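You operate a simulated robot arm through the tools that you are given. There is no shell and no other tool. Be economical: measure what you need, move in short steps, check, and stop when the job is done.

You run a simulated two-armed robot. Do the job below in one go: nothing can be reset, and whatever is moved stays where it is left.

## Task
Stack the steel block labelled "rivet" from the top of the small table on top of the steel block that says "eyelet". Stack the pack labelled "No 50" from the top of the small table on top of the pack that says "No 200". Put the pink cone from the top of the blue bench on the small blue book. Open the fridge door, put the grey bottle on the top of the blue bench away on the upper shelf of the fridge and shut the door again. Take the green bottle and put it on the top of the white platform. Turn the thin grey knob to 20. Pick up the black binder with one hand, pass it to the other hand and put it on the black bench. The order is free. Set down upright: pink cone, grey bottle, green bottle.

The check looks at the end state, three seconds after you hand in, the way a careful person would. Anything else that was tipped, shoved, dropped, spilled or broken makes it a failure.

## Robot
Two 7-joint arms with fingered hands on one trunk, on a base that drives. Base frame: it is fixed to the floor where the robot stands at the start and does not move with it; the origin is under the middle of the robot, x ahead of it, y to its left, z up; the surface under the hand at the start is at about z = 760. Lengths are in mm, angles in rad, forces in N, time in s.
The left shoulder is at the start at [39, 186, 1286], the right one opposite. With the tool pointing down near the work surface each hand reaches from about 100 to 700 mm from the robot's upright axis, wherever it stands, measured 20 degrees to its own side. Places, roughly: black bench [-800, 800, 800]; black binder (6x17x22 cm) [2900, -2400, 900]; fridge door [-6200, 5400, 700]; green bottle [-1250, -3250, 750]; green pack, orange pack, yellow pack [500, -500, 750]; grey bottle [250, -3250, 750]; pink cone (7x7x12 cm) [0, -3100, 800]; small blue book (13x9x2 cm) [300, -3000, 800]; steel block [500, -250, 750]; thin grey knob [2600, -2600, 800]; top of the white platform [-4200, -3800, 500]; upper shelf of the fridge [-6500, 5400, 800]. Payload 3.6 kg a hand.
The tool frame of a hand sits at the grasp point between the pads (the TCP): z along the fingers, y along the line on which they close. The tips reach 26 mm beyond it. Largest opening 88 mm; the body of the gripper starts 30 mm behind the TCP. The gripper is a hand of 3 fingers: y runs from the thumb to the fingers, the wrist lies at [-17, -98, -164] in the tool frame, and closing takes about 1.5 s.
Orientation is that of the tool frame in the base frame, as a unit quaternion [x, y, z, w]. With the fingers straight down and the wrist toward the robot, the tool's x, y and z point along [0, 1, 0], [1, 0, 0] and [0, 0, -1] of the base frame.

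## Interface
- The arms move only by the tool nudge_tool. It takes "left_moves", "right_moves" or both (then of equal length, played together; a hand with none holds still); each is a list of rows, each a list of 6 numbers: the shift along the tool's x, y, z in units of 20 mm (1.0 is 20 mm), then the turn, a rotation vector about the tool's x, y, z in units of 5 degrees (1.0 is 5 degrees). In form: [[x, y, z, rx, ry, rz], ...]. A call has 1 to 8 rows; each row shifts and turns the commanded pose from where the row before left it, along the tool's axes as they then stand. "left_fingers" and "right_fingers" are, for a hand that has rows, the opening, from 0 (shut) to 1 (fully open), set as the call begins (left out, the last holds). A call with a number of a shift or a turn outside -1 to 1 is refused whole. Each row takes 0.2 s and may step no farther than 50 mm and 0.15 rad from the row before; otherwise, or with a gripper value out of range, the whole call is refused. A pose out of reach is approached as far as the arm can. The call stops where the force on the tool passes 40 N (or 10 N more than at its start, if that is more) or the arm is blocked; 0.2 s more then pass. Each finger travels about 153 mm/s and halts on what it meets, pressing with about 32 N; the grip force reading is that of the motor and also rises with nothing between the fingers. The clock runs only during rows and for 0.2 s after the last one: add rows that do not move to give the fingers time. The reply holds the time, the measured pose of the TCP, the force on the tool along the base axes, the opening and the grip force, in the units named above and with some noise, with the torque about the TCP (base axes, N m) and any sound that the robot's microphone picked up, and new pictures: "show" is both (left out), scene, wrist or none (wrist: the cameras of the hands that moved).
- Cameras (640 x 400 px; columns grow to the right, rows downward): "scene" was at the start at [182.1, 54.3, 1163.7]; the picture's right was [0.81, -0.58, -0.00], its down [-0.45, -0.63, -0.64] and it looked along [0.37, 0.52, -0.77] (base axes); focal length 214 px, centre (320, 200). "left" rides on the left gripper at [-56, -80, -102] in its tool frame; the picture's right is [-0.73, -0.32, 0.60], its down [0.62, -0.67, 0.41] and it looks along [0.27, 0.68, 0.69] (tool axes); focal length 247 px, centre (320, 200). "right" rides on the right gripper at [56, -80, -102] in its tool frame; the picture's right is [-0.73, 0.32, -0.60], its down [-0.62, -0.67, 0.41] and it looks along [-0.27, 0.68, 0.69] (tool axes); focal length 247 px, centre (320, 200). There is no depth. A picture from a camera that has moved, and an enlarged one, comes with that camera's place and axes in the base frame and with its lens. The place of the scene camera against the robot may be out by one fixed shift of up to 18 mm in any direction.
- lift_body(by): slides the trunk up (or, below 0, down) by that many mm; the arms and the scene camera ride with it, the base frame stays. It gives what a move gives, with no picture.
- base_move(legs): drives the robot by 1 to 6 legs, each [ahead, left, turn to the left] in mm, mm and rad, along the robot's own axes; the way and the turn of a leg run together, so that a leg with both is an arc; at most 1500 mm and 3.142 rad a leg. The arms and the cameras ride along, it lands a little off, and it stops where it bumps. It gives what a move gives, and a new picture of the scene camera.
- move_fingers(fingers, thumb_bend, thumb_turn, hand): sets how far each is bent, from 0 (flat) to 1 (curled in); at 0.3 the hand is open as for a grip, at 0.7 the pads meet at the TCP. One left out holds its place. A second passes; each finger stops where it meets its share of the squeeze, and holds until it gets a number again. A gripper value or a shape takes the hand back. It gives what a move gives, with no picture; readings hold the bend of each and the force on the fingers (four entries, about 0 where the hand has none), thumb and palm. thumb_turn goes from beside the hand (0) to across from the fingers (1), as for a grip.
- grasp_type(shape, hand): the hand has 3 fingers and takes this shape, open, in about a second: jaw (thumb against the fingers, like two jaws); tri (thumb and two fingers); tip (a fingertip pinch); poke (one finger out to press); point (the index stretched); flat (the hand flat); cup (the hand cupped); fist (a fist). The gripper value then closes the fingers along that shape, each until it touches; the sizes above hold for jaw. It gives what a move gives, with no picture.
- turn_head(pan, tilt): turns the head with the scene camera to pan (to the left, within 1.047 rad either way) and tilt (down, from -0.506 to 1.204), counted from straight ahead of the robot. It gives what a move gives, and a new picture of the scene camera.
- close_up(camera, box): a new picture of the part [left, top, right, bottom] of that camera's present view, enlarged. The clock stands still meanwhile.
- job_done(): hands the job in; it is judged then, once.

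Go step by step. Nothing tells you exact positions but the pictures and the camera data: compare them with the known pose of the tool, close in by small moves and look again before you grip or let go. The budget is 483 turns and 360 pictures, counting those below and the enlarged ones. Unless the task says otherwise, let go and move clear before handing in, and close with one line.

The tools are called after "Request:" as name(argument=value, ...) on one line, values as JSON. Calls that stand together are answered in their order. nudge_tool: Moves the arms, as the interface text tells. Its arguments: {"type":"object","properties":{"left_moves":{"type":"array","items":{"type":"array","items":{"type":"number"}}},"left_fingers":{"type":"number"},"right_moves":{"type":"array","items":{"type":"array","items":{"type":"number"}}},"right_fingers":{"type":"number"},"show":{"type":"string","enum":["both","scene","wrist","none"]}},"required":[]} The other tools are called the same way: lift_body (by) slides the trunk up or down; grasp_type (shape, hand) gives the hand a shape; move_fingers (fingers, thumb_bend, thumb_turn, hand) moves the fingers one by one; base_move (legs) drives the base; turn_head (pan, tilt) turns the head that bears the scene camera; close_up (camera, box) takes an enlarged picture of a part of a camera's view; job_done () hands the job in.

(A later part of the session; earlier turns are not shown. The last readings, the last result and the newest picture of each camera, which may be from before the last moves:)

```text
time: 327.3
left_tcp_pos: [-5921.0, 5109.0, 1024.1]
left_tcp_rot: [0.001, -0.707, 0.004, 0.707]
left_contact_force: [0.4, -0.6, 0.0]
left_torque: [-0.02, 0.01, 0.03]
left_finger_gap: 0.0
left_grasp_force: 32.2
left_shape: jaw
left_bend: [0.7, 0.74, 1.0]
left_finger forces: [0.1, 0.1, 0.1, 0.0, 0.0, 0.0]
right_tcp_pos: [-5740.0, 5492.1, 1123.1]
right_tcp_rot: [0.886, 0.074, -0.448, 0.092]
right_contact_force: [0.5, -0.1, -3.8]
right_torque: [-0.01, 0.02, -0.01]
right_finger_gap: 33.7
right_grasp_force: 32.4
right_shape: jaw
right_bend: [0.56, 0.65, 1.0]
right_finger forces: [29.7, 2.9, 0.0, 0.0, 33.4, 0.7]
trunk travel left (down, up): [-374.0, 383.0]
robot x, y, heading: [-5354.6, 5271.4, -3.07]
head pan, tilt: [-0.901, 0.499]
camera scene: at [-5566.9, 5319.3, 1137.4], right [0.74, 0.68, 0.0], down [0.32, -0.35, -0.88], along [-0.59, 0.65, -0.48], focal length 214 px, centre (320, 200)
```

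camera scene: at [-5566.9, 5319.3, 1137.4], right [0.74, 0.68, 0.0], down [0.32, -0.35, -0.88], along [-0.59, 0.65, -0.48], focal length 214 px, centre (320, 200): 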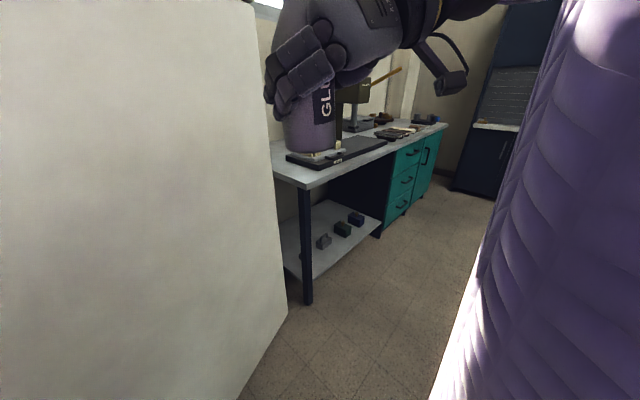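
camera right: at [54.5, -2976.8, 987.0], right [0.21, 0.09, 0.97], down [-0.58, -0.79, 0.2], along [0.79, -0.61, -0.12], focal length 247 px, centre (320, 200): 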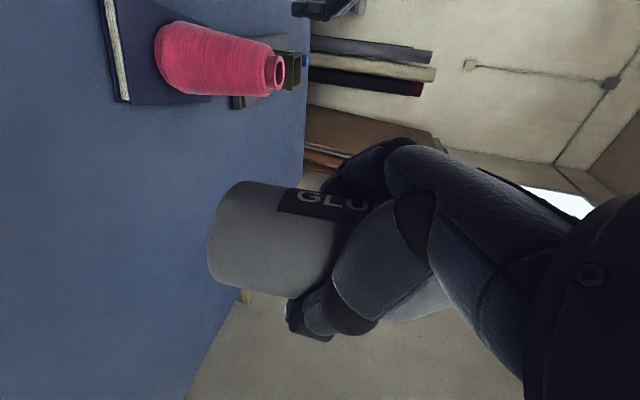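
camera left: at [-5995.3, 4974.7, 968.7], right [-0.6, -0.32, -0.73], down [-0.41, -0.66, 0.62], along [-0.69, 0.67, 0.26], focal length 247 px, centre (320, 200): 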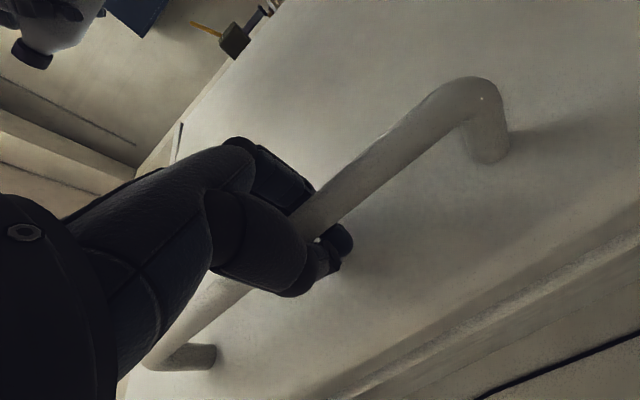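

Request:
base_move(legs=[[-150, -85, 0]])

Request:
base_move(legs=[[-130, -126, 0]])

Request:
turn_head(pan=0, tilt=0.4)

```text
time: 328.7
left_tcp_pos: [-5776.8, 5204.3, 1024.8]
left_tcp_rot: [0.001, -0.706, 0.005, 0.708]
left_contact_force: [1.2, 1.1, 0.4]
left_torque: [0.02, 0.01, -0.01]
left_finger_gap: 0.0
left_grasp_force: 31.8
left_shape: jaw
left_bend: [0.7, 0.74, 1.0]
left_finger forces: [0.0, 0.0, 0.0, 0.1, 0.2, 0.0]
right_tcp_pos: [-5596.8, 5587.6, 1124.1]
right_tcp_rot: [0.886, 0.074, -0.448, 0.092]
right_contact_force: [0.3, -0.1, -3.1]
right_torque: [-0.04, 0.02, -0.01]
right_finger_gap: 33.8
right_grasp_force: 31.6
right_shape: jaw
right_bend: [0.56, 0.65, 1.0]
right_finger forces: [29.7, 2.8, 0.1, 0.0, 33.4, 0.7]
trunk travel left (down, up): [-374.0, 383.0]
robot x, y, heading: [-5209.9, 5363.4, -3.067]
head pan, tilt: [-0.901, 0.499]
camera scene: at [-5422.7, 5415.3, 1137.5], right [0.74, 0.68, 0.0], down [0.32, -0.35, -0.88], along [-0.59, 0.65, -0.48], focal length 214 px, centre (320, 200)
```

scene: 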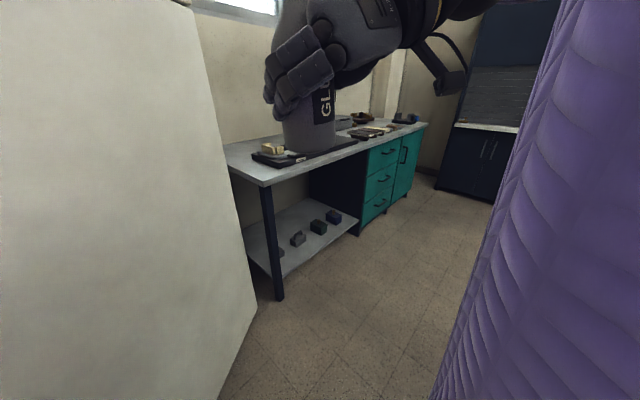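

```text
time: 330.1
left_tcp_pos: [-5694.2, 5314.6, 1023.8]
left_tcp_rot: [0.01, 0.708, 0.016, -0.706]
left_contact_force: [-0.5, -1.5, 0.6]
left_torque: [0.02, -0.03, -0.11]
left_finger_gap: 0.0
left_grasp_force: 31.6
left_shape: jaw
left_bend: [0.7, 0.74, 1.0]
left_finger forces: [0.1, 0.0, 0.0, 0.0, 0.9, 0.0]
right_tcp_pos: [-5506.8, 5685.2, 1122.2]
right_tcp_rot: [0.888, 0.062, -0.447, 0.085]
right_contact_force: [0.6, 0.0, -4.1]
right_torque: [-0.01, -0.02, -0.03]
right_finger_gap: 33.8
right_grasp_force: 32.1
right_shape: jaw
right_bend: [0.56, 0.65, 1.0]
right_finger forces: [30.1, 3.0, 0.1, 0.0, 33.8, 0.8]
trunk travel left (down, up): [-374.0, 383.0]
robot x, y, heading: [-5129.7, 5455.3, -3.099]
head pan, tilt: [-0.901, 0.499]
stopped in leg 1: the robot was blocked; the commanded pose is now the measured one
camera scene: at [-5338.0, 5508.0, 1137.3], right [0.75, 0.66, 0.0], down [0.32, -0.36, -0.88], along [-0.58, 0.66, -0.48], focal length 214 px, centre (320, 200)
```

scene: 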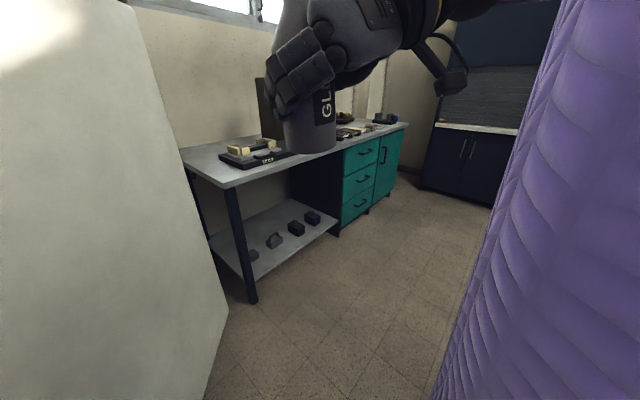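

```text
time: 331.4
left_tcp_pos: [-5692.8, 5314.8, 1024.9]
left_tcp_rot: [-0.013, -0.707, -0.016, 0.707]
left_contact_force: [0.3, -0.4, 0.2]
left_torque: [0.01, -0.03, -0.01]
left_finger_gap: 0.0
left_grasp_force: 32.1
left_shape: jaw
left_bend: [0.7, 0.74, 1.0]
left_finger forces: [0.0, 0.1, 0.1, 0.0, 0.4, 0.1]
right_tcp_pos: [-5505.6, 5686.5, 1123.6]
right_tcp_rot: [0.888, 0.062, -0.448, 0.085]
right_contact_force: [0.2, -0.4, -3.1]
right_torque: [0.01, -0.02, -0.03]
right_finger_gap: 34.0
right_grasp_force: 32.3
right_shape: jaw
right_bend: [0.56, 0.65, 1.0]
right_finger forces: [30.3, 3.0, 0.1, 0.0, 33.8, 0.7]
trunk travel left (down, up): [-374.0, 383.0]
robot x, y, heading: [-5129.5, 5453.2, -3.095]
head pan, tilt: [0.0, 0.4]
camera scene: at [-5369.8, 5436.3, 1146.5], right [-0.04, 1.0, 0.0], down [0.39, 0.02, -0.92], along [-0.92, -0.04, -0.39], focal length 214 px, centre (320, 200)
```

scene: 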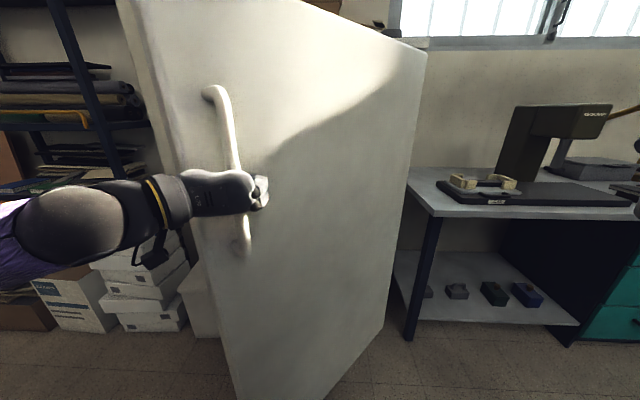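

The hand wedges here with the door ~45° open. I'll release the bar and back out.

Request:
nudge_tool(left_moves=[[0, 0, 0, 0, 0, 0], [0, 0, 0, 0, 0, 0], [0, 0, 0, 0, 0, 0], [0, 0, 0, 0, 0, 0], [0, 0, 0, 0, 0, 0]], left_fingers=1, show="none")

Request:
nudge_tool(left_moves=[[0, 0, -0.7, 0, 0, 0], [0, 0, -0.7, 0, 0, 0], [0, 0, -0.7, 0, 0, 0], [0, 0, -0.7, 0, 0, 0], [0, 0, 0, 0, 0, 0]], show="both")

```text
time: 332.6
left_tcp_pos: [-5691.8, 5316.6, 1025.5]
left_tcp_rot: [0.012, 0.707, 0.015, -0.707]
left_contact_force: [2.3, 1.5, 1.1]
left_torque: [-0.08, -0.11, -1.78]
left_finger_gap: 48.6
left_grasp_force: 0.1
left_shape: jaw
left_bend: [0.3, 0.66, 1.0]
left_finger forces: [0.1, 0.1, 0.0, 0.0, 54.8, 0.0]
right_tcp_pos: [-5505.4, 5687.0, 1123.2]
right_tcp_rot: [0.888, 0.062, -0.448, 0.085]
right_contact_force: [0.4, -0.3, -2.9]
right_torque: [0.0, -0.01, -0.01]
right_finger_gap: 33.8
right_grasp_force: 32.0
right_shape: jaw
right_bend: [0.56, 0.65, 1.0]
right_finger forces: [30.1, 3.0, 0.0, 0.0, 33.9, 0.6]
trunk travel left (down, up): [-374.0, 383.0]
robot x, y, heading: [-5127.3, 5454.0, -3.098]
head pan, tilt: [0.0, 0.4]
```

```text
time: 333.8
left_tcp_pos: [-5638.6, 5314.7, 1025.5]
left_tcp_rot: [-0.011, -0.707, -0.016, 0.707]
left_contact_force: [0.2, 0.9, 0.2]
left_torque: [-0.03, 0.0, -0.01]
left_finger_gap: 87.9
left_grasp_force: 0.0
left_shape: jaw
left_bend: [0.3, 0.3, 0.98]
left_finger forces: [0.0, 0.1, 0.1, 0.0, 0.1, 0.1]
right_tcp_pos: [-5505.5, 5686.8, 1122.8]
right_tcp_rot: [0.888, 0.062, -0.447, 0.086]
right_contact_force: [0.5, 0.1, -3.1]
right_torque: [0.02, 0.02, 0.01]
right_finger_gap: 33.9
right_grasp_force: 32.4
right_shape: jaw
right_bend: [0.56, 0.65, 1.0]
right_finger forces: [30.1, 3.0, 0.0, 0.1, 33.8, 0.7]
trunk travel left (down, up): [-374.0, 383.0]
robot x, y, heading: [-5130.8, 5456.8, -3.092]
head pan, tilt: [0.0, 0.4]
camera scene: at [-5369.9, 5436.3, 1146.5], right [-0.05, 1.0, 0.0], down [0.39, 0.02, -0.92], along [-0.92, -0.04, -0.39], focal length 214 px, centre (320, 200)
camera left: at [-5536.9, 5230.7, 969.7], right [-0.61, -0.29, -0.74], down [-0.44, -0.65, 0.62], along [-0.66, 0.7, 0.27], focal length 247 px, centre (320, 200)
```

scene: 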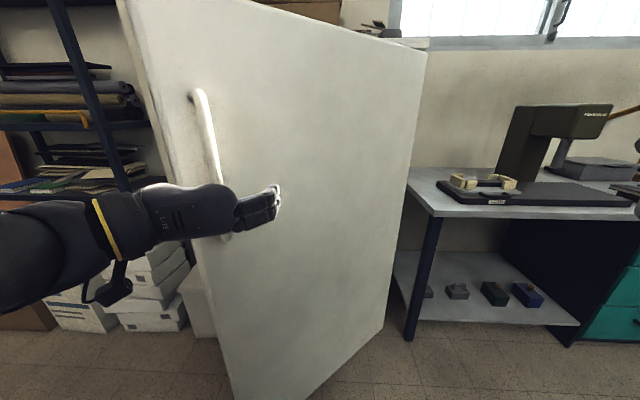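
left: 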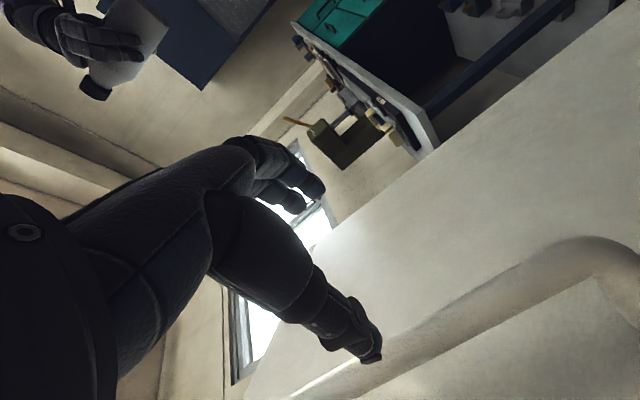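

Request:
base_move(legs=[[-120, 0, 0], [0, 800, 0], [80, 0, 0], [0, 0, -1.61]])

Request:
turn_head(pan=0.5, tilt=0.35)

```text
time: 334.7
left_tcp_pos: [-5619.4, 5276.7, 1025.6]
left_tcp_rot: [0.005, -0.706, 0.0, 0.708]
left_contact_force: [0.2, -0.2, -1.4]
left_torque: [-0.01, 0.0, -0.07]
left_finger_gap: 87.8
left_grasp_force: 0.1
left_shape: jaw
left_bend: [0.3, 0.3, 0.98]
left_finger forces: [0.0, 0.0, 0.0, 0.1, 0.1, 0.1]
right_tcp_pos: [-5504.8, 5655.8, 1123.2]
right_tcp_rot: [0.887, 0.082, -0.445, 0.094]
right_contact_force: [0.2, 0.1, -3.6]
right_torque: [0.0, 0.01, -0.02]
right_finger_gap: 34.0
right_grasp_force: 32.3
right_shape: jaw
right_bend: [0.56, 0.65, 1.0]
right_finger forces: [29.8, 2.9, 0.0, 0.1, 33.5, 0.7]
trunk travel left (down, up): [-374.0, 383.0]
robot x, y, heading: [-5117.2, 5437.8, -3.05]
head pan, tilt: [0.0, 0.4]
stopped in leg 1: the robot was blocked; the commanded pose is now the measured one
camera scene: at [-5357.6, 5411.1, 1146.7], right [-0.09, 1.0, 0.0], down [0.39, 0.04, -0.92], along [-0.92, -0.08, -0.39], focal length 214 px, centre (320, 200)
```

scene: 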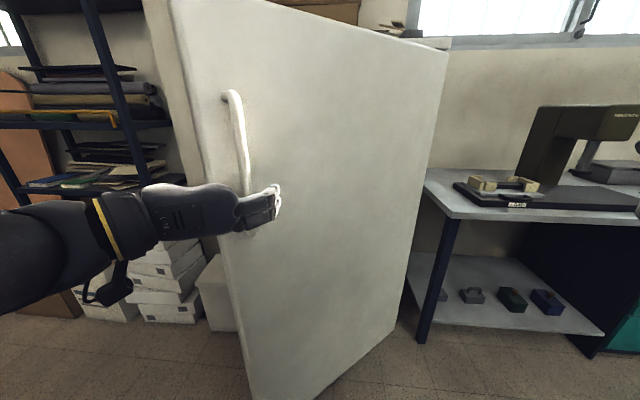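

```text
time: 335.6
left_tcp_pos: [-5620.0, 5277.5, 1026.2]
left_tcp_rot: [-0.004, 0.707, 0.0, -0.707]
left_contact_force: [0.5, 0.4, -0.4]
left_torque: [-0.04, 0.0, -0.03]
left_finger_gap: 88.0
left_grasp_force: 0.0
left_shape: jaw
left_bend: [0.3, 0.3, 0.98]
left_finger forces: [0.1, 0.0, 0.0, 0.0, 0.0, 0.0]
right_tcp_pos: [-5507.2, 5656.9, 1122.5]
right_tcp_rot: [0.887, 0.083, -0.445, 0.095]
right_contact_force: [0.1, -0.3, -3.3]
right_torque: [-0.02, 0.01, 0.01]
right_finger_gap: 33.9
right_grasp_force: 32.0
right_shape: jaw
right_bend: [0.56, 0.65, 1.0]
right_finger forces: [29.8, 2.9, 0.2, 0.0, 33.4, 0.8]
trunk travel left (down, up): [-374.0, 383.0]
robot x, y, heading: [-5116.8, 5442.5, -3.05]
head pan, tilt: [0.499, 0.351]
camera scene: at [-5343.7, 5369.1, 1151.1], right [-0.56, 0.83, 0.0], down [0.29, 0.19, -0.94], along [-0.78, -0.52, -0.34], focal length 214 px, centre (320, 200)
```

scene: 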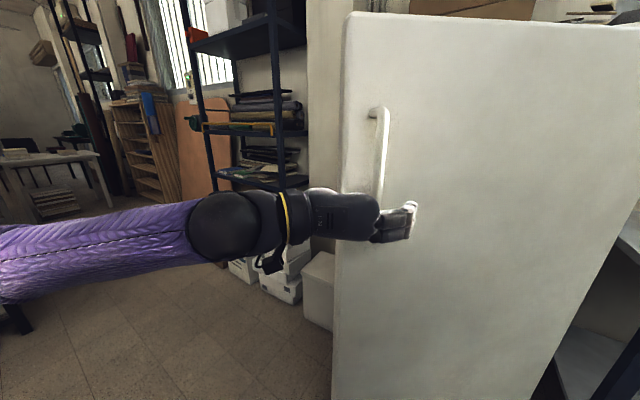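

The base is blocked behind. I'll retract the left arm instead, then strafe left past the door edge.

Request:
nudge_tool(left_moves=[[0, 0, -0.8, 0, 0, 0], [0, 0, -0.8, 0, 0, 0], [0, 0, -0.8, 0, 0, 0], [0, 0, -0.8, 0, 0, 0], [0, 0, -0.8, 0, 0, 0], [0, 0, 0, 0, 0, 0]], show="none")

Request:
base_move(legs=[[0, 400, 0]])

Request:
turn_head(pan=-1.0, tilt=0.6)

```text
time: 337.0
left_tcp_pos: [-5538.9, 5278.4, 1025.8]
left_tcp_rot: [0.005, -0.706, 0.001, 0.708]
left_contact_force: [0.4, 0.3, 0.0]
left_torque: [0.01, 0.0, -0.01]
left_finger_gap: 88.1
left_grasp_force: 0.1
left_shape: jaw
left_bend: [0.3, 0.3, 0.98]
left_finger forces: [0.0, 0.0, 0.0, 0.0, 0.0, 0.0]
right_tcp_pos: [-5506.5, 5656.4, 1122.9]
right_tcp_rot: [0.887, 0.082, -0.445, 0.096]
right_contact_force: [-0.3, -0.8, -3.4]
right_torque: [-0.01, 0.0, -0.02]
right_finger_gap: 33.8
right_grasp_force: 31.8
right_shape: jaw
right_bend: [0.56, 0.65, 1.0]
right_finger forces: [29.7, 2.9, 0.1, 0.1, 33.4, 0.8]
trunk travel left (down, up): [-374.0, 383.0]
robot x, y, heading: [-5115.2, 5442.1, -3.047]
head pan, tilt: [0.499, 0.351]
```

```text
time: 339.5
left_tcp_pos: [-5505.4, 4881.3, 1025.1]
left_tcp_rot: [0.002, -0.707, -0.002, 0.707]
left_contact_force: [-0.4, -0.4, -0.3]
left_torque: [-0.01, 0.01, -0.02]
left_finger_gap: 87.9
left_grasp_force: 0.0
left_shape: jaw
left_bend: [0.3, 0.3, 0.98]
left_finger forces: [0.0, 0.0, 0.1, 0.0, 0.0, 0.0]
right_tcp_pos: [-5467.2, 5257.6, 1123.3]
right_tcp_rot: [0.888, 0.079, -0.444, 0.092]
right_contact_force: [1.4, -1.0, -2.9]
right_torque: [-0.01, -0.02, -0.03]
right_finger_gap: 33.7
right_grasp_force: 31.6
right_shape: jaw
right_bend: [0.56, 0.65, 1.0]
right_finger forces: [29.7, 3.0, 0.0, 0.0, 33.3, 0.8]
trunk travel left (down, up): [-374.0, 383.0]
robot x, y, heading: [-5080.8, 5044.9, -3.055]
head pan, tilt: [0.499, 0.351]
camera scene: at [-5309.0, 4969.8, 1151.1], right [-0.55, 0.84, 0.0], down [0.29, 0.19, -0.94], along [-0.78, -0.52, -0.34], focal length 214 px, centre (320, 200)
```

scene: 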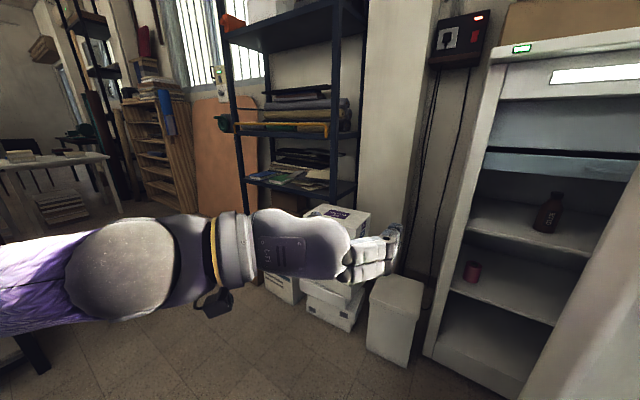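

```text
time: 341.1
left_tcp_pos: [-5505.3, 4882.1, 1025.7]
left_tcp_rot: [0.002, -0.707, -0.003, 0.707]
left_contact_force: [0.3, 0.0, 0.1]
left_torque: [-0.01, 0.0, -0.02]
left_finger_gap: 87.9
left_grasp_force: 0.0
left_shape: jaw
left_bend: [0.3, 0.3, 0.98]
left_finger forces: [0.1, 0.1, 0.1, 0.0, 0.0, 0.0]
right_tcp_pos: [-5469.3, 5258.3, 1122.0]
right_tcp_rot: [0.887, 0.078, -0.446, 0.094]
right_contact_force: [-0.3, 0.7, -3.5]
right_torque: [-0.02, -0.01, 0.01]
right_finger_gap: 33.4
right_grasp_force: 32.3
right_shape: jaw
right_bend: [0.56, 0.65, 1.0]
right_finger forces: [29.6, 3.1, 0.0, 0.0, 33.3, 0.8]
trunk travel left (down, up): [-374.0, 383.0]
robot x, y, heading: [-5078.8, 5042.9, -3.062]
head pan, tilt: [-1.0, 0.6]
camera scene: at [-5285.1, 5092.0, 1128.3], right [0.79, 0.61, 0.0], down [0.34, -0.45, -0.82], along [-0.5, 0.65, -0.57], focal length 214 px, centre (320, 200)
```

scene: 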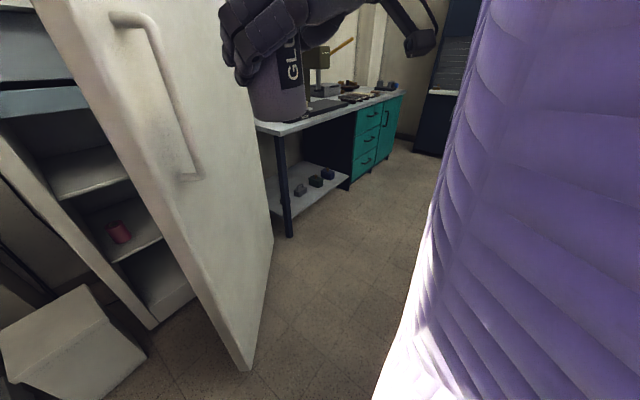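

Inside I see a freezer box, then an upper shelf with a brown bottle. I'll shift left and turn to push the door further open from the inside.

Request:
base_move(legs=[[0, 300, 0], [0, 0, -1.65]])

Request:
turn_head(pan=0.4, tilt=0.4)

```text
time: 347.1
left_tcp_pos: [-5194.3, 5178.3, 1025.2]
left_tcp_rot: [0.511, 0.489, 0.513, -0.486]
left_contact_force: [0.7, 0.4, -0.5]
left_torque: [0.0, 0.01, 0.04]
left_finger_gap: 87.9
left_grasp_force: 0.0
left_shape: jaw
left_bend: [0.3, 0.3, 0.98]
left_finger forces: [0.0, 0.0, 0.1, 0.0, 0.0, 0.0]
right_tcp_pos: [-4818.9, 5123.3, 1122.6]
right_tcp_rot: [0.669, -0.588, -0.375, -0.257]
right_contact_force: [0.8, -0.1, -3.7]
right_torque: [0.0, -0.02, 0.0]
right_finger_gap: 33.6
right_grasp_force: 31.9
right_shape: jaw
right_bend: [0.57, 0.65, 1.0]
right_finger forces: [29.4, 3.1, 0.0, 0.0, 32.8, 0.5]
trunk travel left (down, up): [-374.0, 383.0]
robot x, y, heading: [-5058.3, 4748.9, 1.608]
head pan, tilt: [-1.0, 0.6]
camera scene: at [-4991.8, 4936.0, 1128.3], right [0.57, -0.82, 0.0], down [-0.46, -0.32, -0.82], along [0.68, 0.47, -0.57], focal length 214 px, centre (320, 200)
```

scene: 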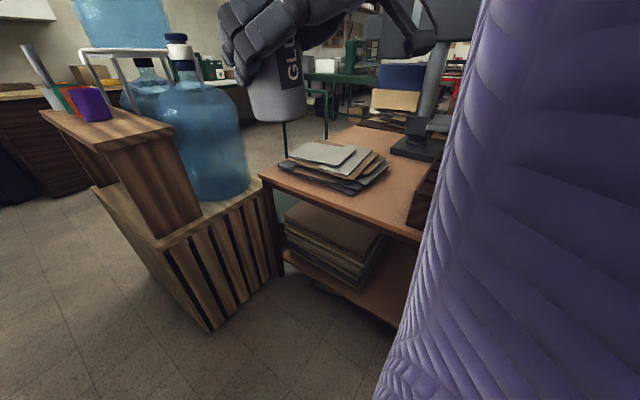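

```text
time: 348.6
left_tcp_pos: [-5195.4, 5178.4, 1024.9]
left_tcp_rot: [0.511, 0.489, 0.514, -0.486]
left_contact_force: [0.2, 0.1, 0.6]
left_torque: [0.01, 0.01, -0.01]
left_finger_gap: 88.0
left_grasp_force: 0.1
left_shape: jaw
left_bend: [0.3, 0.3, 0.98]
left_finger forces: [0.0, 0.0, 0.0, 0.1, 0.1, 0.1]
right_tcp_pos: [-4819.9, 5123.8, 1122.1]
right_tcp_rot: [0.669, -0.588, -0.374, -0.257]
right_contact_force: [-0.4, 0.3, -3.2]
right_torque: [0.04, 0.0, 0.01]
right_finger_gap: 33.5
right_grasp_force: 32.3
right_shape: jaw
right_bend: [0.57, 0.65, 1.0]
right_finger forces: [29.4, 3.1, 0.0, 0.0, 32.8, 0.6]
trunk travel left (down, up): [-374.0, 383.0]
robot x, y, heading: [-5057.0, 4747.7, 1.609]
head pan, tilt: [0.4, 0.4]
camera scene: at [-5103.5, 4969.7, 1146.5], right [0.91, 0.42, 0.0], down [0.16, -0.35, -0.92], along [-0.39, 0.84, -0.39], focal length 214 px, centre (320, 200)
```

scene: 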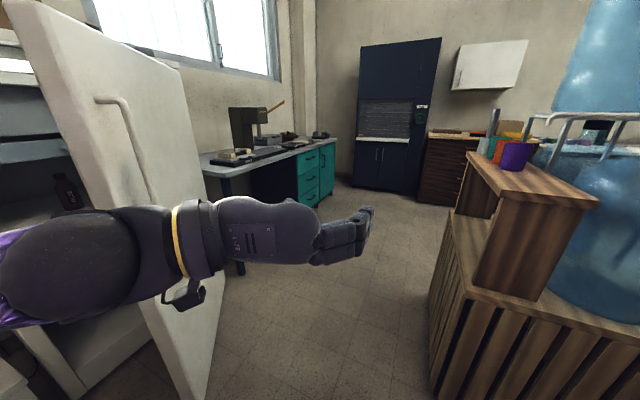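

A water-jug crate stands behind on the right. I'll back off a little, strafe left so the left hand is inside the door, and close the fingers to push.

Request:
base_move(legs=[[-150, 0, -0.04], [0, 600, 0]])

Request:
nudge_tool(left_moves=[[0, 0, 0, 0, 0, 0], [0, 0, 0, 0, 0, 0], [0, 0, 0, 0, 0, 0], [0, 0, 0, 0, 0, 0], [0, 0, 0, 0, 0, 0]], left_fingers=0, show="scene")

```text
time: 353.0
left_tcp_pos: [-5783.2, 5039.6, 1024.7]
left_tcp_rot: [0.52, 0.478, 0.525, -0.475]
left_contact_force: [-0.5, -0.4, 0.3]
left_torque: [0.03, -0.05, -0.01]
left_finger_gap: 87.8
left_grasp_force: 0.0
left_shape: jaw
left_bend: [0.3, 0.3, 0.98]
left_finger forces: [0.0, 0.0, 0.1, 0.0, 0.1, 0.0]
right_tcp_pos: [-5411.1, 4967.8, 1123.2]
right_tcp_rot: [0.656, -0.602, -0.369, -0.267]
right_contact_force: [0.0, 0.1, -2.7]
right_torque: [0.04, -0.01, 0.0]
right_finger_gap: 33.5
right_grasp_force: 31.9
right_shape: jaw
right_bend: [0.57, 0.65, 1.0]
right_finger forces: [29.4, 3.2, 0.1, 0.0, 32.7, 0.8]
trunk travel left (down, up): [-374.0, 383.0]
robot x, y, heading: [-5662.5, 4602.0, 1.564]
head pan, tilt: [0.4, 0.4]
camera scene: at [-5700.2, 4826.6, 1146.5], right [0.92, 0.38, 0.0], down [0.15, -0.36, -0.92], along [-0.35, 0.85, -0.39], focal length 214 px, centre (320, 200)
```

scene: 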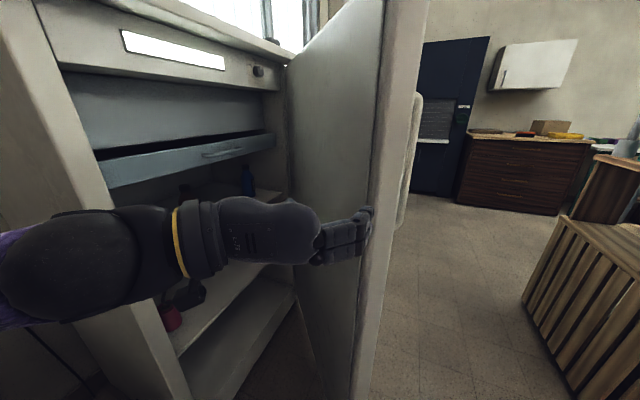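

```text
time: 354.2
left_tcp_pos: [-5782.2, 5040.0, 1025.0]
left_tcp_rot: [0.521, 0.478, 0.524, -0.475]
left_contact_force: [0.1, -0.4, 0.6]
left_torque: [0.02, -0.01, 0.02]
left_finger_gap: 0.3
left_grasp_force: 31.9
left_shape: jaw
left_bend: [0.7, 0.46, 1.0]
left_finger forces: [0.1, 0.0, 0.0, 0.0, 0.0, 0.1]
right_tcp_pos: [-5409.7, 4968.9, 1122.0]
right_tcp_rot: [0.656, -0.603, -0.369, -0.265]
right_contact_force: [0.2, 0.8, -3.9]
right_torque: [-0.01, 0.02, 0.01]
right_finger_gap: 33.8
right_grasp_force: 31.4
right_shape: jaw
right_bend: [0.57, 0.65, 1.0]
right_finger forces: [29.4, 3.1, 0.0, 0.1, 32.8, 0.7]
trunk travel left (down, up): [-374.0, 383.0]
robot x, y, heading: [-5663.0, 4601.3, 1.561]
head pan, tilt: [0.4, 0.4]
camera scene: at [-5699.6, 4826.6, 1146.6], right [0.92, 0.38, 0.0], down [0.15, -0.36, -0.92], along [-0.35, 0.85, -0.39], focal length 214 px, centre (320, 200)
```

scene: 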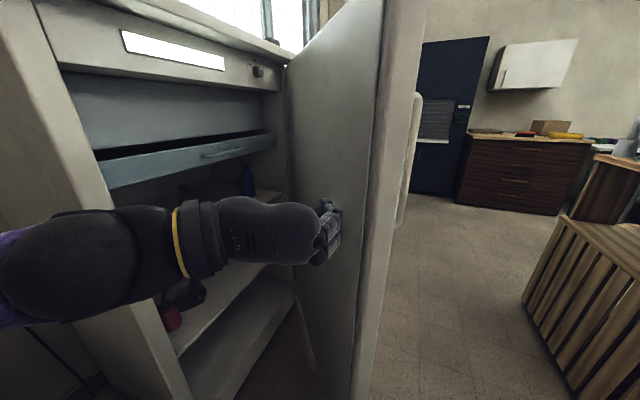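

Request:
base_move(legs=[[300, 0, 0]])

Request:
base_move(legs=[[240, 0, 0]])

```text
time: 356.2
left_tcp_pos: [-5779.3, 5334.7, 1025.3]
left_tcp_rot: [0.521, 0.478, 0.525, -0.474]
left_contact_force: [-0.2, 0.1, 0.1]
left_torque: [0.0, -0.01, -0.02]
left_finger_gap: 0.0
left_grasp_force: 31.8
left_shape: jaw
left_bend: [0.7, 0.46, 1.0]
left_finger forces: [0.0, 0.0, 0.1, 0.1, 0.0, 0.0]
right_tcp_pos: [-5407.2, 5263.1, 1121.4]
right_tcp_rot: [0.656, -0.603, -0.369, -0.265]
right_contact_force: [0.4, 1.0, -2.8]
right_torque: [-0.02, 0.0, 0.03]
right_finger_gap: 33.7
right_grasp_force: 32.0
right_shape: jaw
right_bend: [0.57, 0.65, 1.0]
right_finger forces: [29.4, 3.0, 0.1, 0.1, 32.7, 0.7]
trunk travel left (down, up): [-374.0, 383.0]
robot x, y, heading: [-5659.0, 4895.3, 1.561]
head pan, tilt: [0.4, 0.4]
camera scene: at [-5696.3, 5121.9, 1146.3], right [0.93, 0.38, 0.0], down [0.15, -0.36, -0.92], along [-0.35, 0.85, -0.39], focal length 214 px, centre (320, 200)
```

scene: 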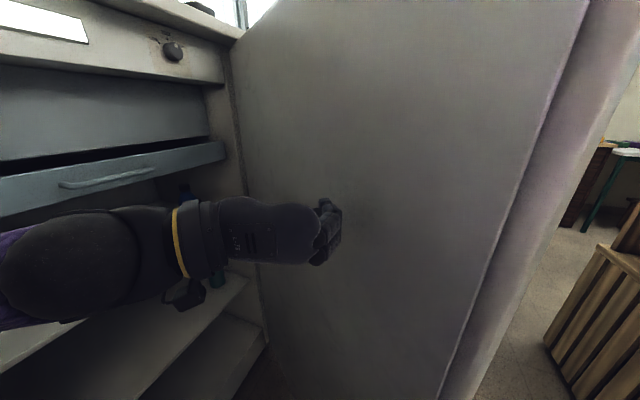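

```text
time: 358.0
left_tcp_pos: [-5774.1, 5574.2, 1023.9]
left_tcp_rot: [0.522, 0.477, 0.526, -0.472]
left_contact_force: [-0.4, 1.4, -0.1]
left_torque: [-0.02, -0.03, -0.01]
left_finger_gap: 0.0
left_grasp_force: 32.5
left_shape: jaw
left_bend: [0.7, 0.46, 1.0]
left_finger forces: [0.0, 0.0, 0.1, 0.0, 0.1, 0.1]
right_tcp_pos: [-5402.9, 5501.4, 1121.8]
right_tcp_rot: [0.654, -0.604, -0.368, -0.267]
right_contact_force: [0.9, 0.9, -3.6]
right_torque: [0.0, 0.04, 0.01]
right_finger_gap: 33.8
right_grasp_force: 31.9
right_shape: jaw
right_bend: [0.57, 0.65, 1.0]
right_finger forces: [29.3, 3.1, 0.0, 0.0, 32.7, 0.7]
trunk travel left (down, up): [-374.0, 383.0]
robot x, y, heading: [-5659.0, 5135.3, 1.556]
head pan, tilt: [0.4, 0.4]
camera scene: at [-5692.7, 5361.4, 1146.3], right [0.93, 0.38, 0.0], down [0.15, -0.36, -0.92], along [-0.35, 0.85, -0.39], focal length 214 px, centre (320, 200)
```

scene: 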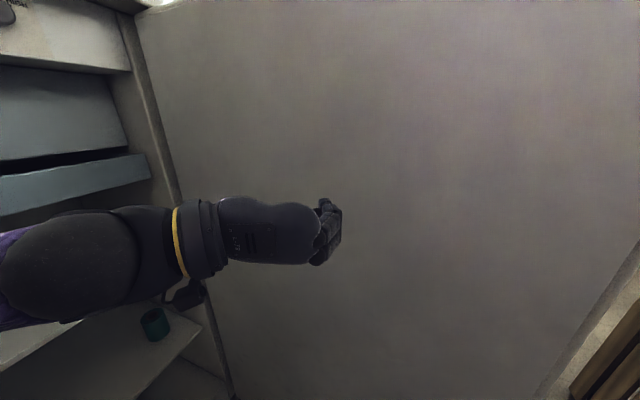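

The door is nearly fully open. I'll back off, turn to face the fridge, and look inside.

Request:
base_move(legs=[[-120, 0, 0], [0, 0, 1.585]])

Request:
turn_head(pan=-0.3, tilt=0.35)

```text
time: 362.0
left_tcp_pos: [-6108.5, 5082.9, 1025.9]
left_tcp_rot: [-0.175, -0.684, -0.181, 0.685]
left_contact_force: [0.4, 0.0, 0.2]
left_torque: [-0.02, -0.04, 0.04]
left_finger_gap: 0.0
left_grasp_force: 31.9
left_shape: jaw
left_bend: [0.7, 0.46, 1.0]
left_finger forces: [0.0, 0.0, 0.0, 0.0, 0.1, 0.0]
right_tcp_pos: [-5892.0, 5394.5, 1122.6]
right_tcp_rot: [0.879, -0.147, -0.453, -0.022]
right_contact_force: [-0.9, -0.7, -3.4]
right_torque: [-0.03, 0.01, 0.01]
right_finger_gap: 33.7
right_grasp_force: 31.8
right_shape: jaw
right_bend: [0.57, 0.65, 1.0]
right_finger forces: [28.7, 4.3, 0.0, 0.1, 33.3, 0.5]
trunk travel left (down, up): [-374.0, 383.0]
robot x, y, heading: [-5660.0, 5016.5, 2.719]
head pan, tilt: [0.4, 0.4]
stopped in leg 2: the robot was blocked; the commanded pose is now the measured one
camera scene: at [-5888.6, 5070.7, 1146.5], right [0.03, 1.0, 0.0], down [0.39, -0.01, -0.92], along [-0.92, 0.02, -0.39], focal length 214 px, centre (320, 200)
```

scene: 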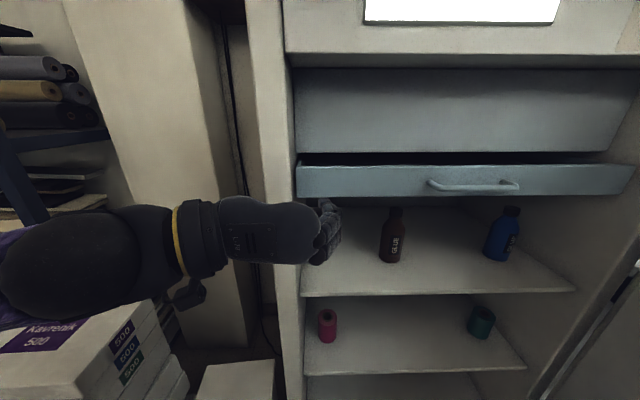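

```text
time: 363.0
left_tcp_pos: [-6106.1, 5082.7, 1025.7]
left_tcp_rot: [-0.175, -0.684, -0.181, 0.684]
left_contact_force: [0.4, -0.6, -0.6]
left_torque: [0.04, 0.02, -0.01]
left_finger_gap: 0.0
left_grasp_force: 32.4
left_shape: jaw
left_bend: [0.7, 0.46, 1.0]
left_finger forces: [0.1, 0.0, 0.0, 0.0, 0.0, 0.1]
right_tcp_pos: [-5890.4, 5396.2, 1122.9]
right_tcp_rot: [0.879, -0.147, -0.453, -0.022]
right_contact_force: [0.3, 0.1, -3.7]
right_torque: [0.01, 0.0, -0.01]
right_finger_gap: 33.3
right_grasp_force: 32.1
right_shape: jaw
right_bend: [0.57, 0.65, 1.0]
right_finger forces: [28.5, 4.5, 0.1, 0.1, 33.0, 0.5]
trunk travel left (down, up): [-374.0, 383.0]
robot x, y, heading: [-5660.0, 5014.0, 2.719]
head pan, tilt: [-0.3, 0.351]
camera scene: at [-5865.4, 5130.3, 1151.1], right [0.66, 0.75, 0.0], down [0.26, -0.23, -0.94], along [-0.7, 0.62, -0.34], focal length 214 px, centre (320, 200)
```

scene: 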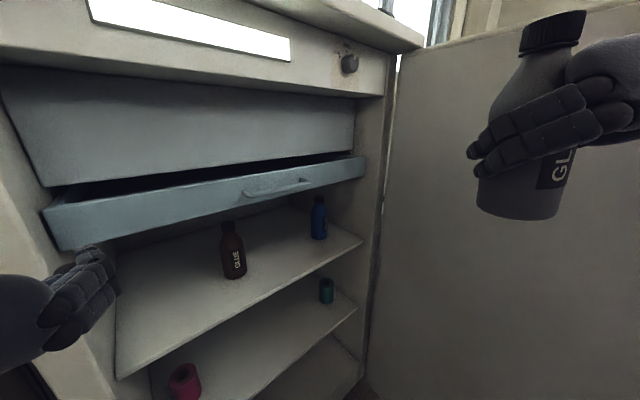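

Upper shelf (z≈756) has a brown bottle at y≈5271 and a blue one at y≈5569; I'll place ours between them at y≈5420. First back off and square up.

Request:
base_move(legs=[[-150, 0, 0], [0, 0, 0.42]])

Request:
nudge_tool(left_moves=[[0, -0.5, -0.8, 0, 0, 0], [0, -0.5, -0.8, 0, 0, 0], [0, -0.5, -0.8, 0, 0, 0], [0, -0.5, -0.8, 0, 0, 0], [0, -0.5, -0.8, 0, 0, 0], [0, -0.5, -0.8, 0, 0, 0], [0, 0, 0, 0, 0, 0]], show="none")

Request:
turn_head(pan=-0.2, tilt=0.4)

```text
time: 365.6
left_tcp_pos: [-5960.9, 4833.6, 1025.8]
left_tcp_rot: [-0.03, -0.706, -0.035, 0.707]
left_contact_force: [-0.7, -0.8, -0.2]
left_torque: [0.0, -0.02, 0.03]
left_finger_gap: 0.1
left_grasp_force: 31.4
left_shape: jaw
left_bend: [0.7, 0.46, 1.0]
left_finger forces: [0.0, 0.0, 0.1, 0.1, 0.0, 0.0]
right_tcp_pos: [-5888.9, 5207.0, 1122.6]
right_tcp_rot: [0.89, 0.038, -0.448, 0.073]
right_contact_force: [0.0, 0.2, -4.0]
right_torque: [-0.03, 0.01, 0.04]
right_finger_gap: 33.0
right_grasp_force: 32.2
right_shape: jaw
right_bend: [0.57, 0.65, 1.0]
right_finger forces: [27.4, 5.1, 0.0, 0.0, 32.7, 0.3]
trunk travel left (down, up): [-374.0, 383.0]
robot x, y, heading: [-5523.3, 4953.9, 3.133]
head pan, tilt: [-0.3, 0.351]
camera scene: at [-5762.3, 4975.8, 1151.1], right [0.3, 0.95, 0.0], down [0.33, -0.1, -0.94], along [-0.9, 0.28, -0.34], focal length 214 px, centre (320, 200)
```

scene: 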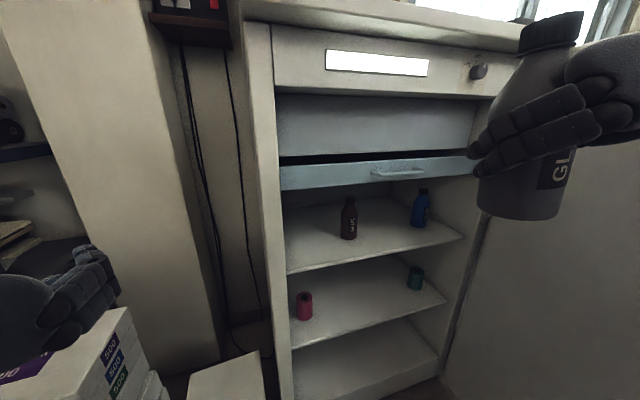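

```text
time: 367.2
left_tcp_pos: [-5871.0, 4764.0, 1024.5]
left_tcp_rot: [-0.03, -0.705, -0.036, 0.708]
left_contact_force: [-0.3, -0.5, 0.4]
left_torque: [0.01, 0.03, -0.02]
left_finger_gap: 0.0
left_grasp_force: 32.3
left_shape: jaw
left_bend: [0.7, 0.46, 1.0]
left_finger forces: [0.0, 0.1, 0.0, 0.1, 0.1, 0.0]
right_tcp_pos: [-5889.0, 5205.0, 1122.1]
right_tcp_rot: [0.89, 0.038, -0.448, 0.073]
right_contact_force: [-0.2, -0.5, -3.6]
right_torque: [-0.05, 0.02, -0.01]
right_finger_gap: 32.8
right_grasp_force: 31.8
right_shape: jaw
right_bend: [0.57, 0.66, 1.0]
right_finger forces: [26.8, 6.0, 0.1, 0.0, 32.0, 0.4]
trunk travel left (down, up): [-374.0, 383.0]
robot x, y, heading: [-5521.1, 4954.4, 3.132]
head pan, tilt: [-0.3, 0.351]
```

```text
time: 367.9
left_tcp_pos: [-5871.1, 4766.0, 1024.6]
left_tcp_rot: [-0.03, -0.706, -0.035, 0.707]
left_contact_force: [0.2, -0.3, 0.0]
left_torque: [-0.02, -0.01, 0.01]
left_finger_gap: 0.0
left_grasp_force: 31.8
left_shape: jaw
left_bend: [0.7, 0.46, 1.0]
left_finger forces: [0.0, 0.0, 0.1, 0.0, 0.0, 0.0]
right_tcp_pos: [-5888.6, 5206.5, 1121.6]
right_tcp_rot: [0.89, 0.039, -0.448, 0.074]
right_contact_force: [0.4, 0.4, -3.5]
right_torque: [-0.04, 0.0, -0.02]
right_finger_gap: 32.7
right_grasp_force: 31.6
right_shape: jaw
right_bend: [0.57, 0.66, 1.0]
right_finger forces: [26.7, 6.0, 0.1, 0.0, 32.0, 0.4]
trunk travel left (down, up): [-374.0, 383.0]
robot x, y, heading: [-5522.8, 4955.4, 3.136]
head pan, tilt: [-0.201, 0.4]
camera scene: at [-5764.0, 4966.9, 1146.6], right [0.21, 0.98, 0.0], down [0.38, -0.08, -0.92], along [-0.9, 0.19, -0.39], focal length 214 px, centre (320, 200)
```

scene: 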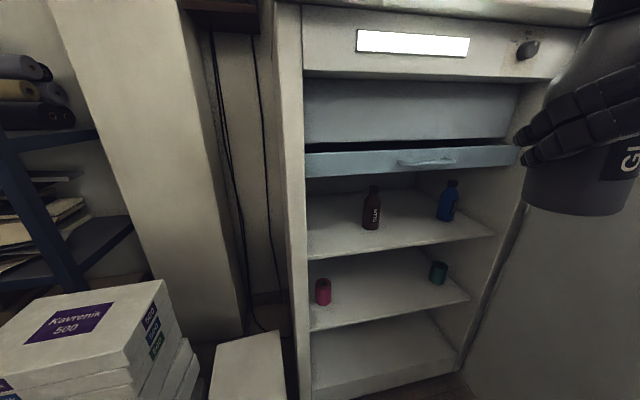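

Request:
base_move(legs=[[0, -212, 0]])

Request:
nudge_tool(right_moves=[[-0.6, -0.13, 0.79, 0, 0, 0], [-0.6, -0.13, 0.79, 0, 0, 0], [-0.6, -0.13, 0.79, 0, 0, 0], [-0.6, -0.13, 0.79, 0, 0, 0], [-0.6, -0.13, 0.79, 0, 0, 0], [-0.6, -0.13, 0.79, 0, 0, 0], [-0.6, -0.13, 0.79, 0, 0, 0], [-0.6, -0.13, 0.79, 0, 0, 0]], show="none")

Request:
lift_body(by=-235)

Request:
turn_head(pan=-0.4, tilt=0.35)

```text
time: 369.6
left_tcp_pos: [-5869.1, 4980.7, 1025.1]
left_tcp_rot: [-0.031, -0.706, -0.034, 0.707]
left_contact_force: [-0.2, 0.7, -0.1]
left_torque: [-0.02, 0.02, 0.05]
left_finger_gap: 0.0
left_grasp_force: 32.8
left_shape: jaw
left_bend: [0.7, 0.46, 1.0]
left_finger forces: [0.0, 0.0, 0.0, 0.1, 0.0, 0.0]
right_tcp_pos: [-5887.0, 5422.2, 1122.9]
right_tcp_rot: [0.89, 0.039, -0.448, 0.073]
right_contact_force: [-0.1, 0.6, -4.2]
right_torque: [-0.01, 0.01, 0.01]
right_finger_gap: 32.4
right_grasp_force: 32.4
right_shape: jaw
right_bend: [0.57, 0.66, 1.0]
right_finger forces: [26.6, 6.3, 0.1, 0.0, 32.0, 0.4]
trunk travel left (down, up): [-374.0, 383.0]
robot x, y, heading: [-5524.4, 5169.5, 3.136]
head pan, tilt: [-0.201, 0.4]
camera scene: at [-5762.6, 5182.8, 1146.5], right [0.21, 0.98, 0.0], down [0.38, -0.08, -0.92], along [-0.9, 0.19, -0.39], focal length 214 px, centre (320, 200)
```

scene: 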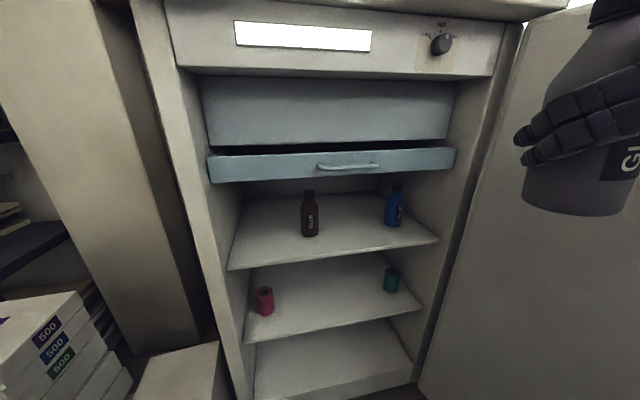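

```text
time: 371.4
left_tcp_pos: [-5869.5, 4980.4, 1024.3]
left_tcp_rot: [-0.031, -0.706, -0.036, 0.707]
left_contact_force: [0.3, 0.4, 0.4]
left_torque: [0.01, 0.0, 0.03]
left_finger_gap: 0.0
left_grasp_force: 32.6
left_shape: jaw
left_bend: [0.7, 0.46, 1.0]
left_finger forces: [0.0, 0.0, 0.1, 0.0, 0.1, 0.0]
right_tcp_pos: [-6047.8, 5420.9, 1121.3]
right_tcp_rot: [0.891, 0.039, -0.447, 0.073]
right_contact_force: [-0.2, 0.0, -4.2]
right_torque: [0.01, 0.0, 0.01]
right_finger_gap: 32.5
right_grasp_force: 31.7
right_shape: jaw
right_bend: [0.57, 0.66, 1.0]
right_finger forces: [26.5, 6.4, 0.1, 0.0, 31.9, 0.4]
trunk travel left (down, up): [-374.0, 383.0]
robot x, y, heading: [-5520.4, 5168.5, 3.14]
head pan, tilt: [-0.201, 0.4]
```

```text
time: 373.8
left_tcp_pos: [-5900.2, 4979.2, 726.4]
left_tcp_rot: [0.026, 0.776, 0.038, -0.629]
left_contact_force: [-0.1, -0.3, 0.2]
left_torque: [-0.01, -0.01, 0.0]
left_finger_gap: 0.0
left_grasp_force: 32.1
left_shape: jaw
left_bend: [0.7, 0.46, 1.0]
left_finger forces: [0.0, 0.0, 0.0, 0.1, 0.0, 0.0]
right_tcp_pos: [-6048.6, 5419.9, 888.7]
right_tcp_rot: [0.89, 0.039, -0.448, 0.073]
right_contact_force: [-0.2, -0.1, -4.3]
right_torque: [-0.03, 0.02, -0.01]
right_finger_gap: 32.5
right_grasp_force: 32.0
right_shape: jaw
right_bend: [0.57, 0.66, 1.0]
right_finger forces: [26.5, 6.4, 0.1, 0.0, 32.0, 0.3]
trunk travel left (down, up): [-139.0, 618.0]
robot x, y, heading: [-5522.2, 5168.0, 3.135]
head pan, tilt: [-0.201, 0.4]
```

```text
time: 374.6
left_tcp_pos: [-5900.2, 4979.9, 726.5]
left_tcp_rot: [0.026, 0.777, 0.038, -0.628]
left_contact_force: [0.5, -0.2, -0.7]
left_torque: [0.0, 0.02, 0.01]
left_finger_gap: 0.1
left_grasp_force: 32.4
left_shape: jaw
left_bend: [0.7, 0.46, 1.0]
left_finger forces: [0.0, 0.0, 0.0, 0.0, 0.0, 0.0]
right_tcp_pos: [-6047.3, 5419.3, 887.7]
right_tcp_rot: [0.89, 0.039, -0.448, 0.073]
right_contact_force: [0.2, 0.2, -3.9]
right_torque: [-0.06, 0.01, 0.04]
right_finger_gap: 32.7
right_grasp_force: 31.7
right_shape: jaw
right_bend: [0.57, 0.66, 1.0]
right_finger forces: [26.5, 6.3, 0.1, 0.1, 32.0, 0.4]
trunk travel left (down, up): [-139.0, 618.0]
robot x, y, heading: [-5522.3, 5169.8, 3.133]
head pan, tilt: [-0.4, 0.351]
camera scene: at [-5799.1, 5199.4, 894.8], right [0.39, 0.92, 0.0], down [0.32, -0.14, -0.94], along [-0.86, 0.37, -0.34], focal length 214 px, centre (320, 200)
```

scene: 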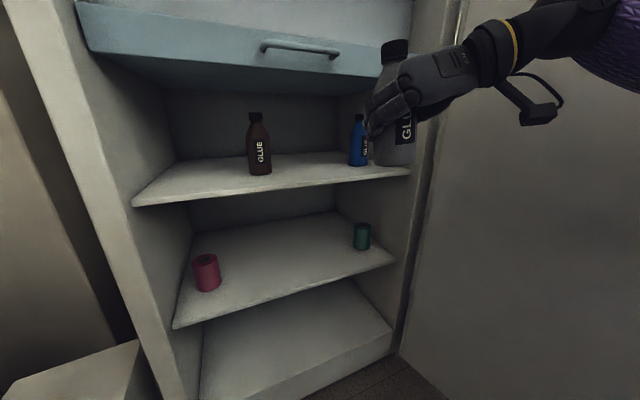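

Request:
close_up(camera="scene", box=[320, 20, 480, 180])

Request:
close_up(camera="right", box=[0, 0, 640, 400])

```text
2.50 times, centred on (400, 100) of scene
camera zoom: at [-5799.1, 5199.4, 894.8], right [0.39, 0.92, 0.0], down [0.32, -0.14, -0.94], along [-0.86, 0.37, -0.34], focal length 536 px, centre (120, 450)
```

zoom: 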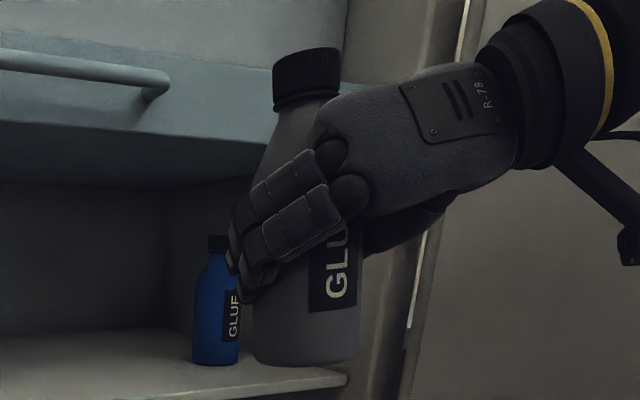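

```text
1.00 times, centred on (320, 200) of right (not enlarged: the box is as wide or as high as the picture)
camera zoom: at [-5944.4, 5514.6, 894.2], right [0.08, -0.22, 0.97], down [-0.79, 0.59, 0.2], along [-0.61, -0.78, -0.12], focal length 247 px, centre (320, 200)
```

zoom: 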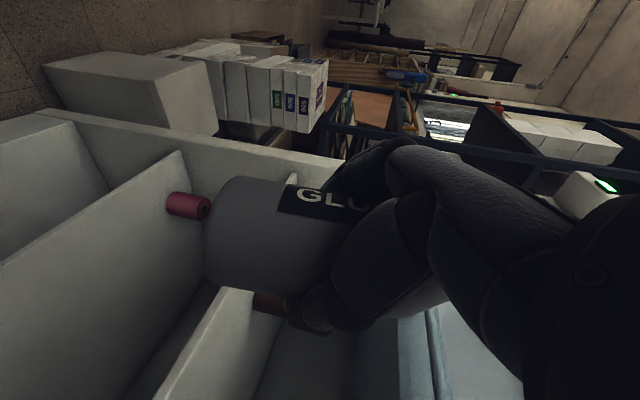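

The bottle leans ~9° left in the grip; I'll rotate the hand to set it upright and check again.

Request:
nudge_tool(right_moves=[[0, 0, 0, -0.54, 0.15, 0.76], [0, 0, 0, -0.54, 0.15, 0.76], [0, 0, 0, 0, 0, 0]], show="wrist")

Request:
close_up(camera="scene", box=[320, 20, 480, 180])

```text
time: 375.4
left_tcp_pos: [-5899.0, 4979.5, 725.7]
left_tcp_rot: [0.025, 0.776, 0.038, -0.629]
left_contact_force: [1.1, 0.3, 0.0]
left_torque: [-0.05, -0.02, 0.03]
left_finger_gap: 0.0
left_grasp_force: 32.5
left_shape: jaw
left_bend: [0.7, 0.46, 1.0]
left_finger forces: [0.0, 0.1, 0.1, 0.1, 0.1, 0.0]
right_tcp_pos: [-6047.5, 5419.5, 886.9]
right_tcp_rot: [0.892, 0.001, -0.429, 0.144]
right_contact_force: [-0.3, -0.3, -3.0]
right_torque: [-0.03, 0.01, 0.02]
right_finger_gap: 32.4
right_grasp_force: 32.1
right_shape: jaw
right_bend: [0.57, 0.66, 1.0]
right_finger forces: [26.5, 6.2, 0.1, 0.0, 32.5, 0.3]
trunk travel left (down, up): [-139.0, 618.0]
robot x, y, heading: [-5519.4, 5169.5, 3.132]
head pan, tilt: [-0.4, 0.351]
camera right: at [-5944.5, 5515.1, 883.8], right [0.03, -0.06, 1.0], down [-0.79, 0.61, 0.06], along [-0.61, -0.79, -0.03], focal length 247 px, centre (320, 200)
```

right: 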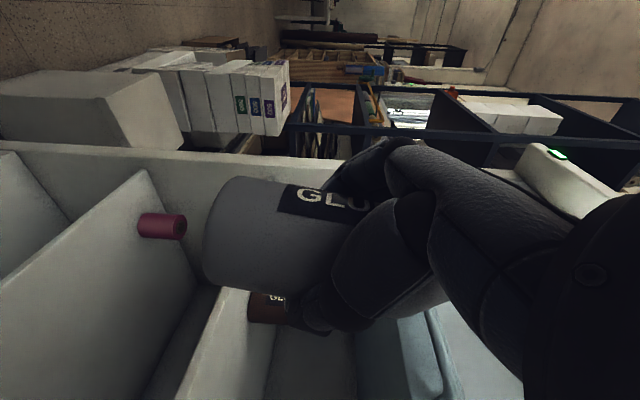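

```text
2.50 times, centred on (400, 100) of scene
camera zoom: at [-5799.1, 5199.5, 894.9], right [0.4, 0.92, 0.0], down [0.32, -0.14, -0.94], along [-0.86, 0.37, -0.34], focal length 536 px, centre (120, 450)
```

zoom: 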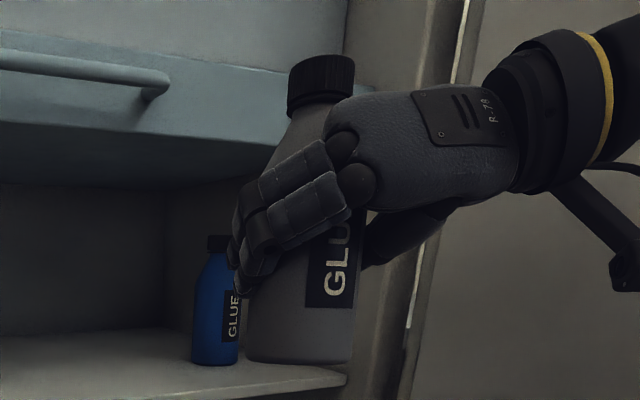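

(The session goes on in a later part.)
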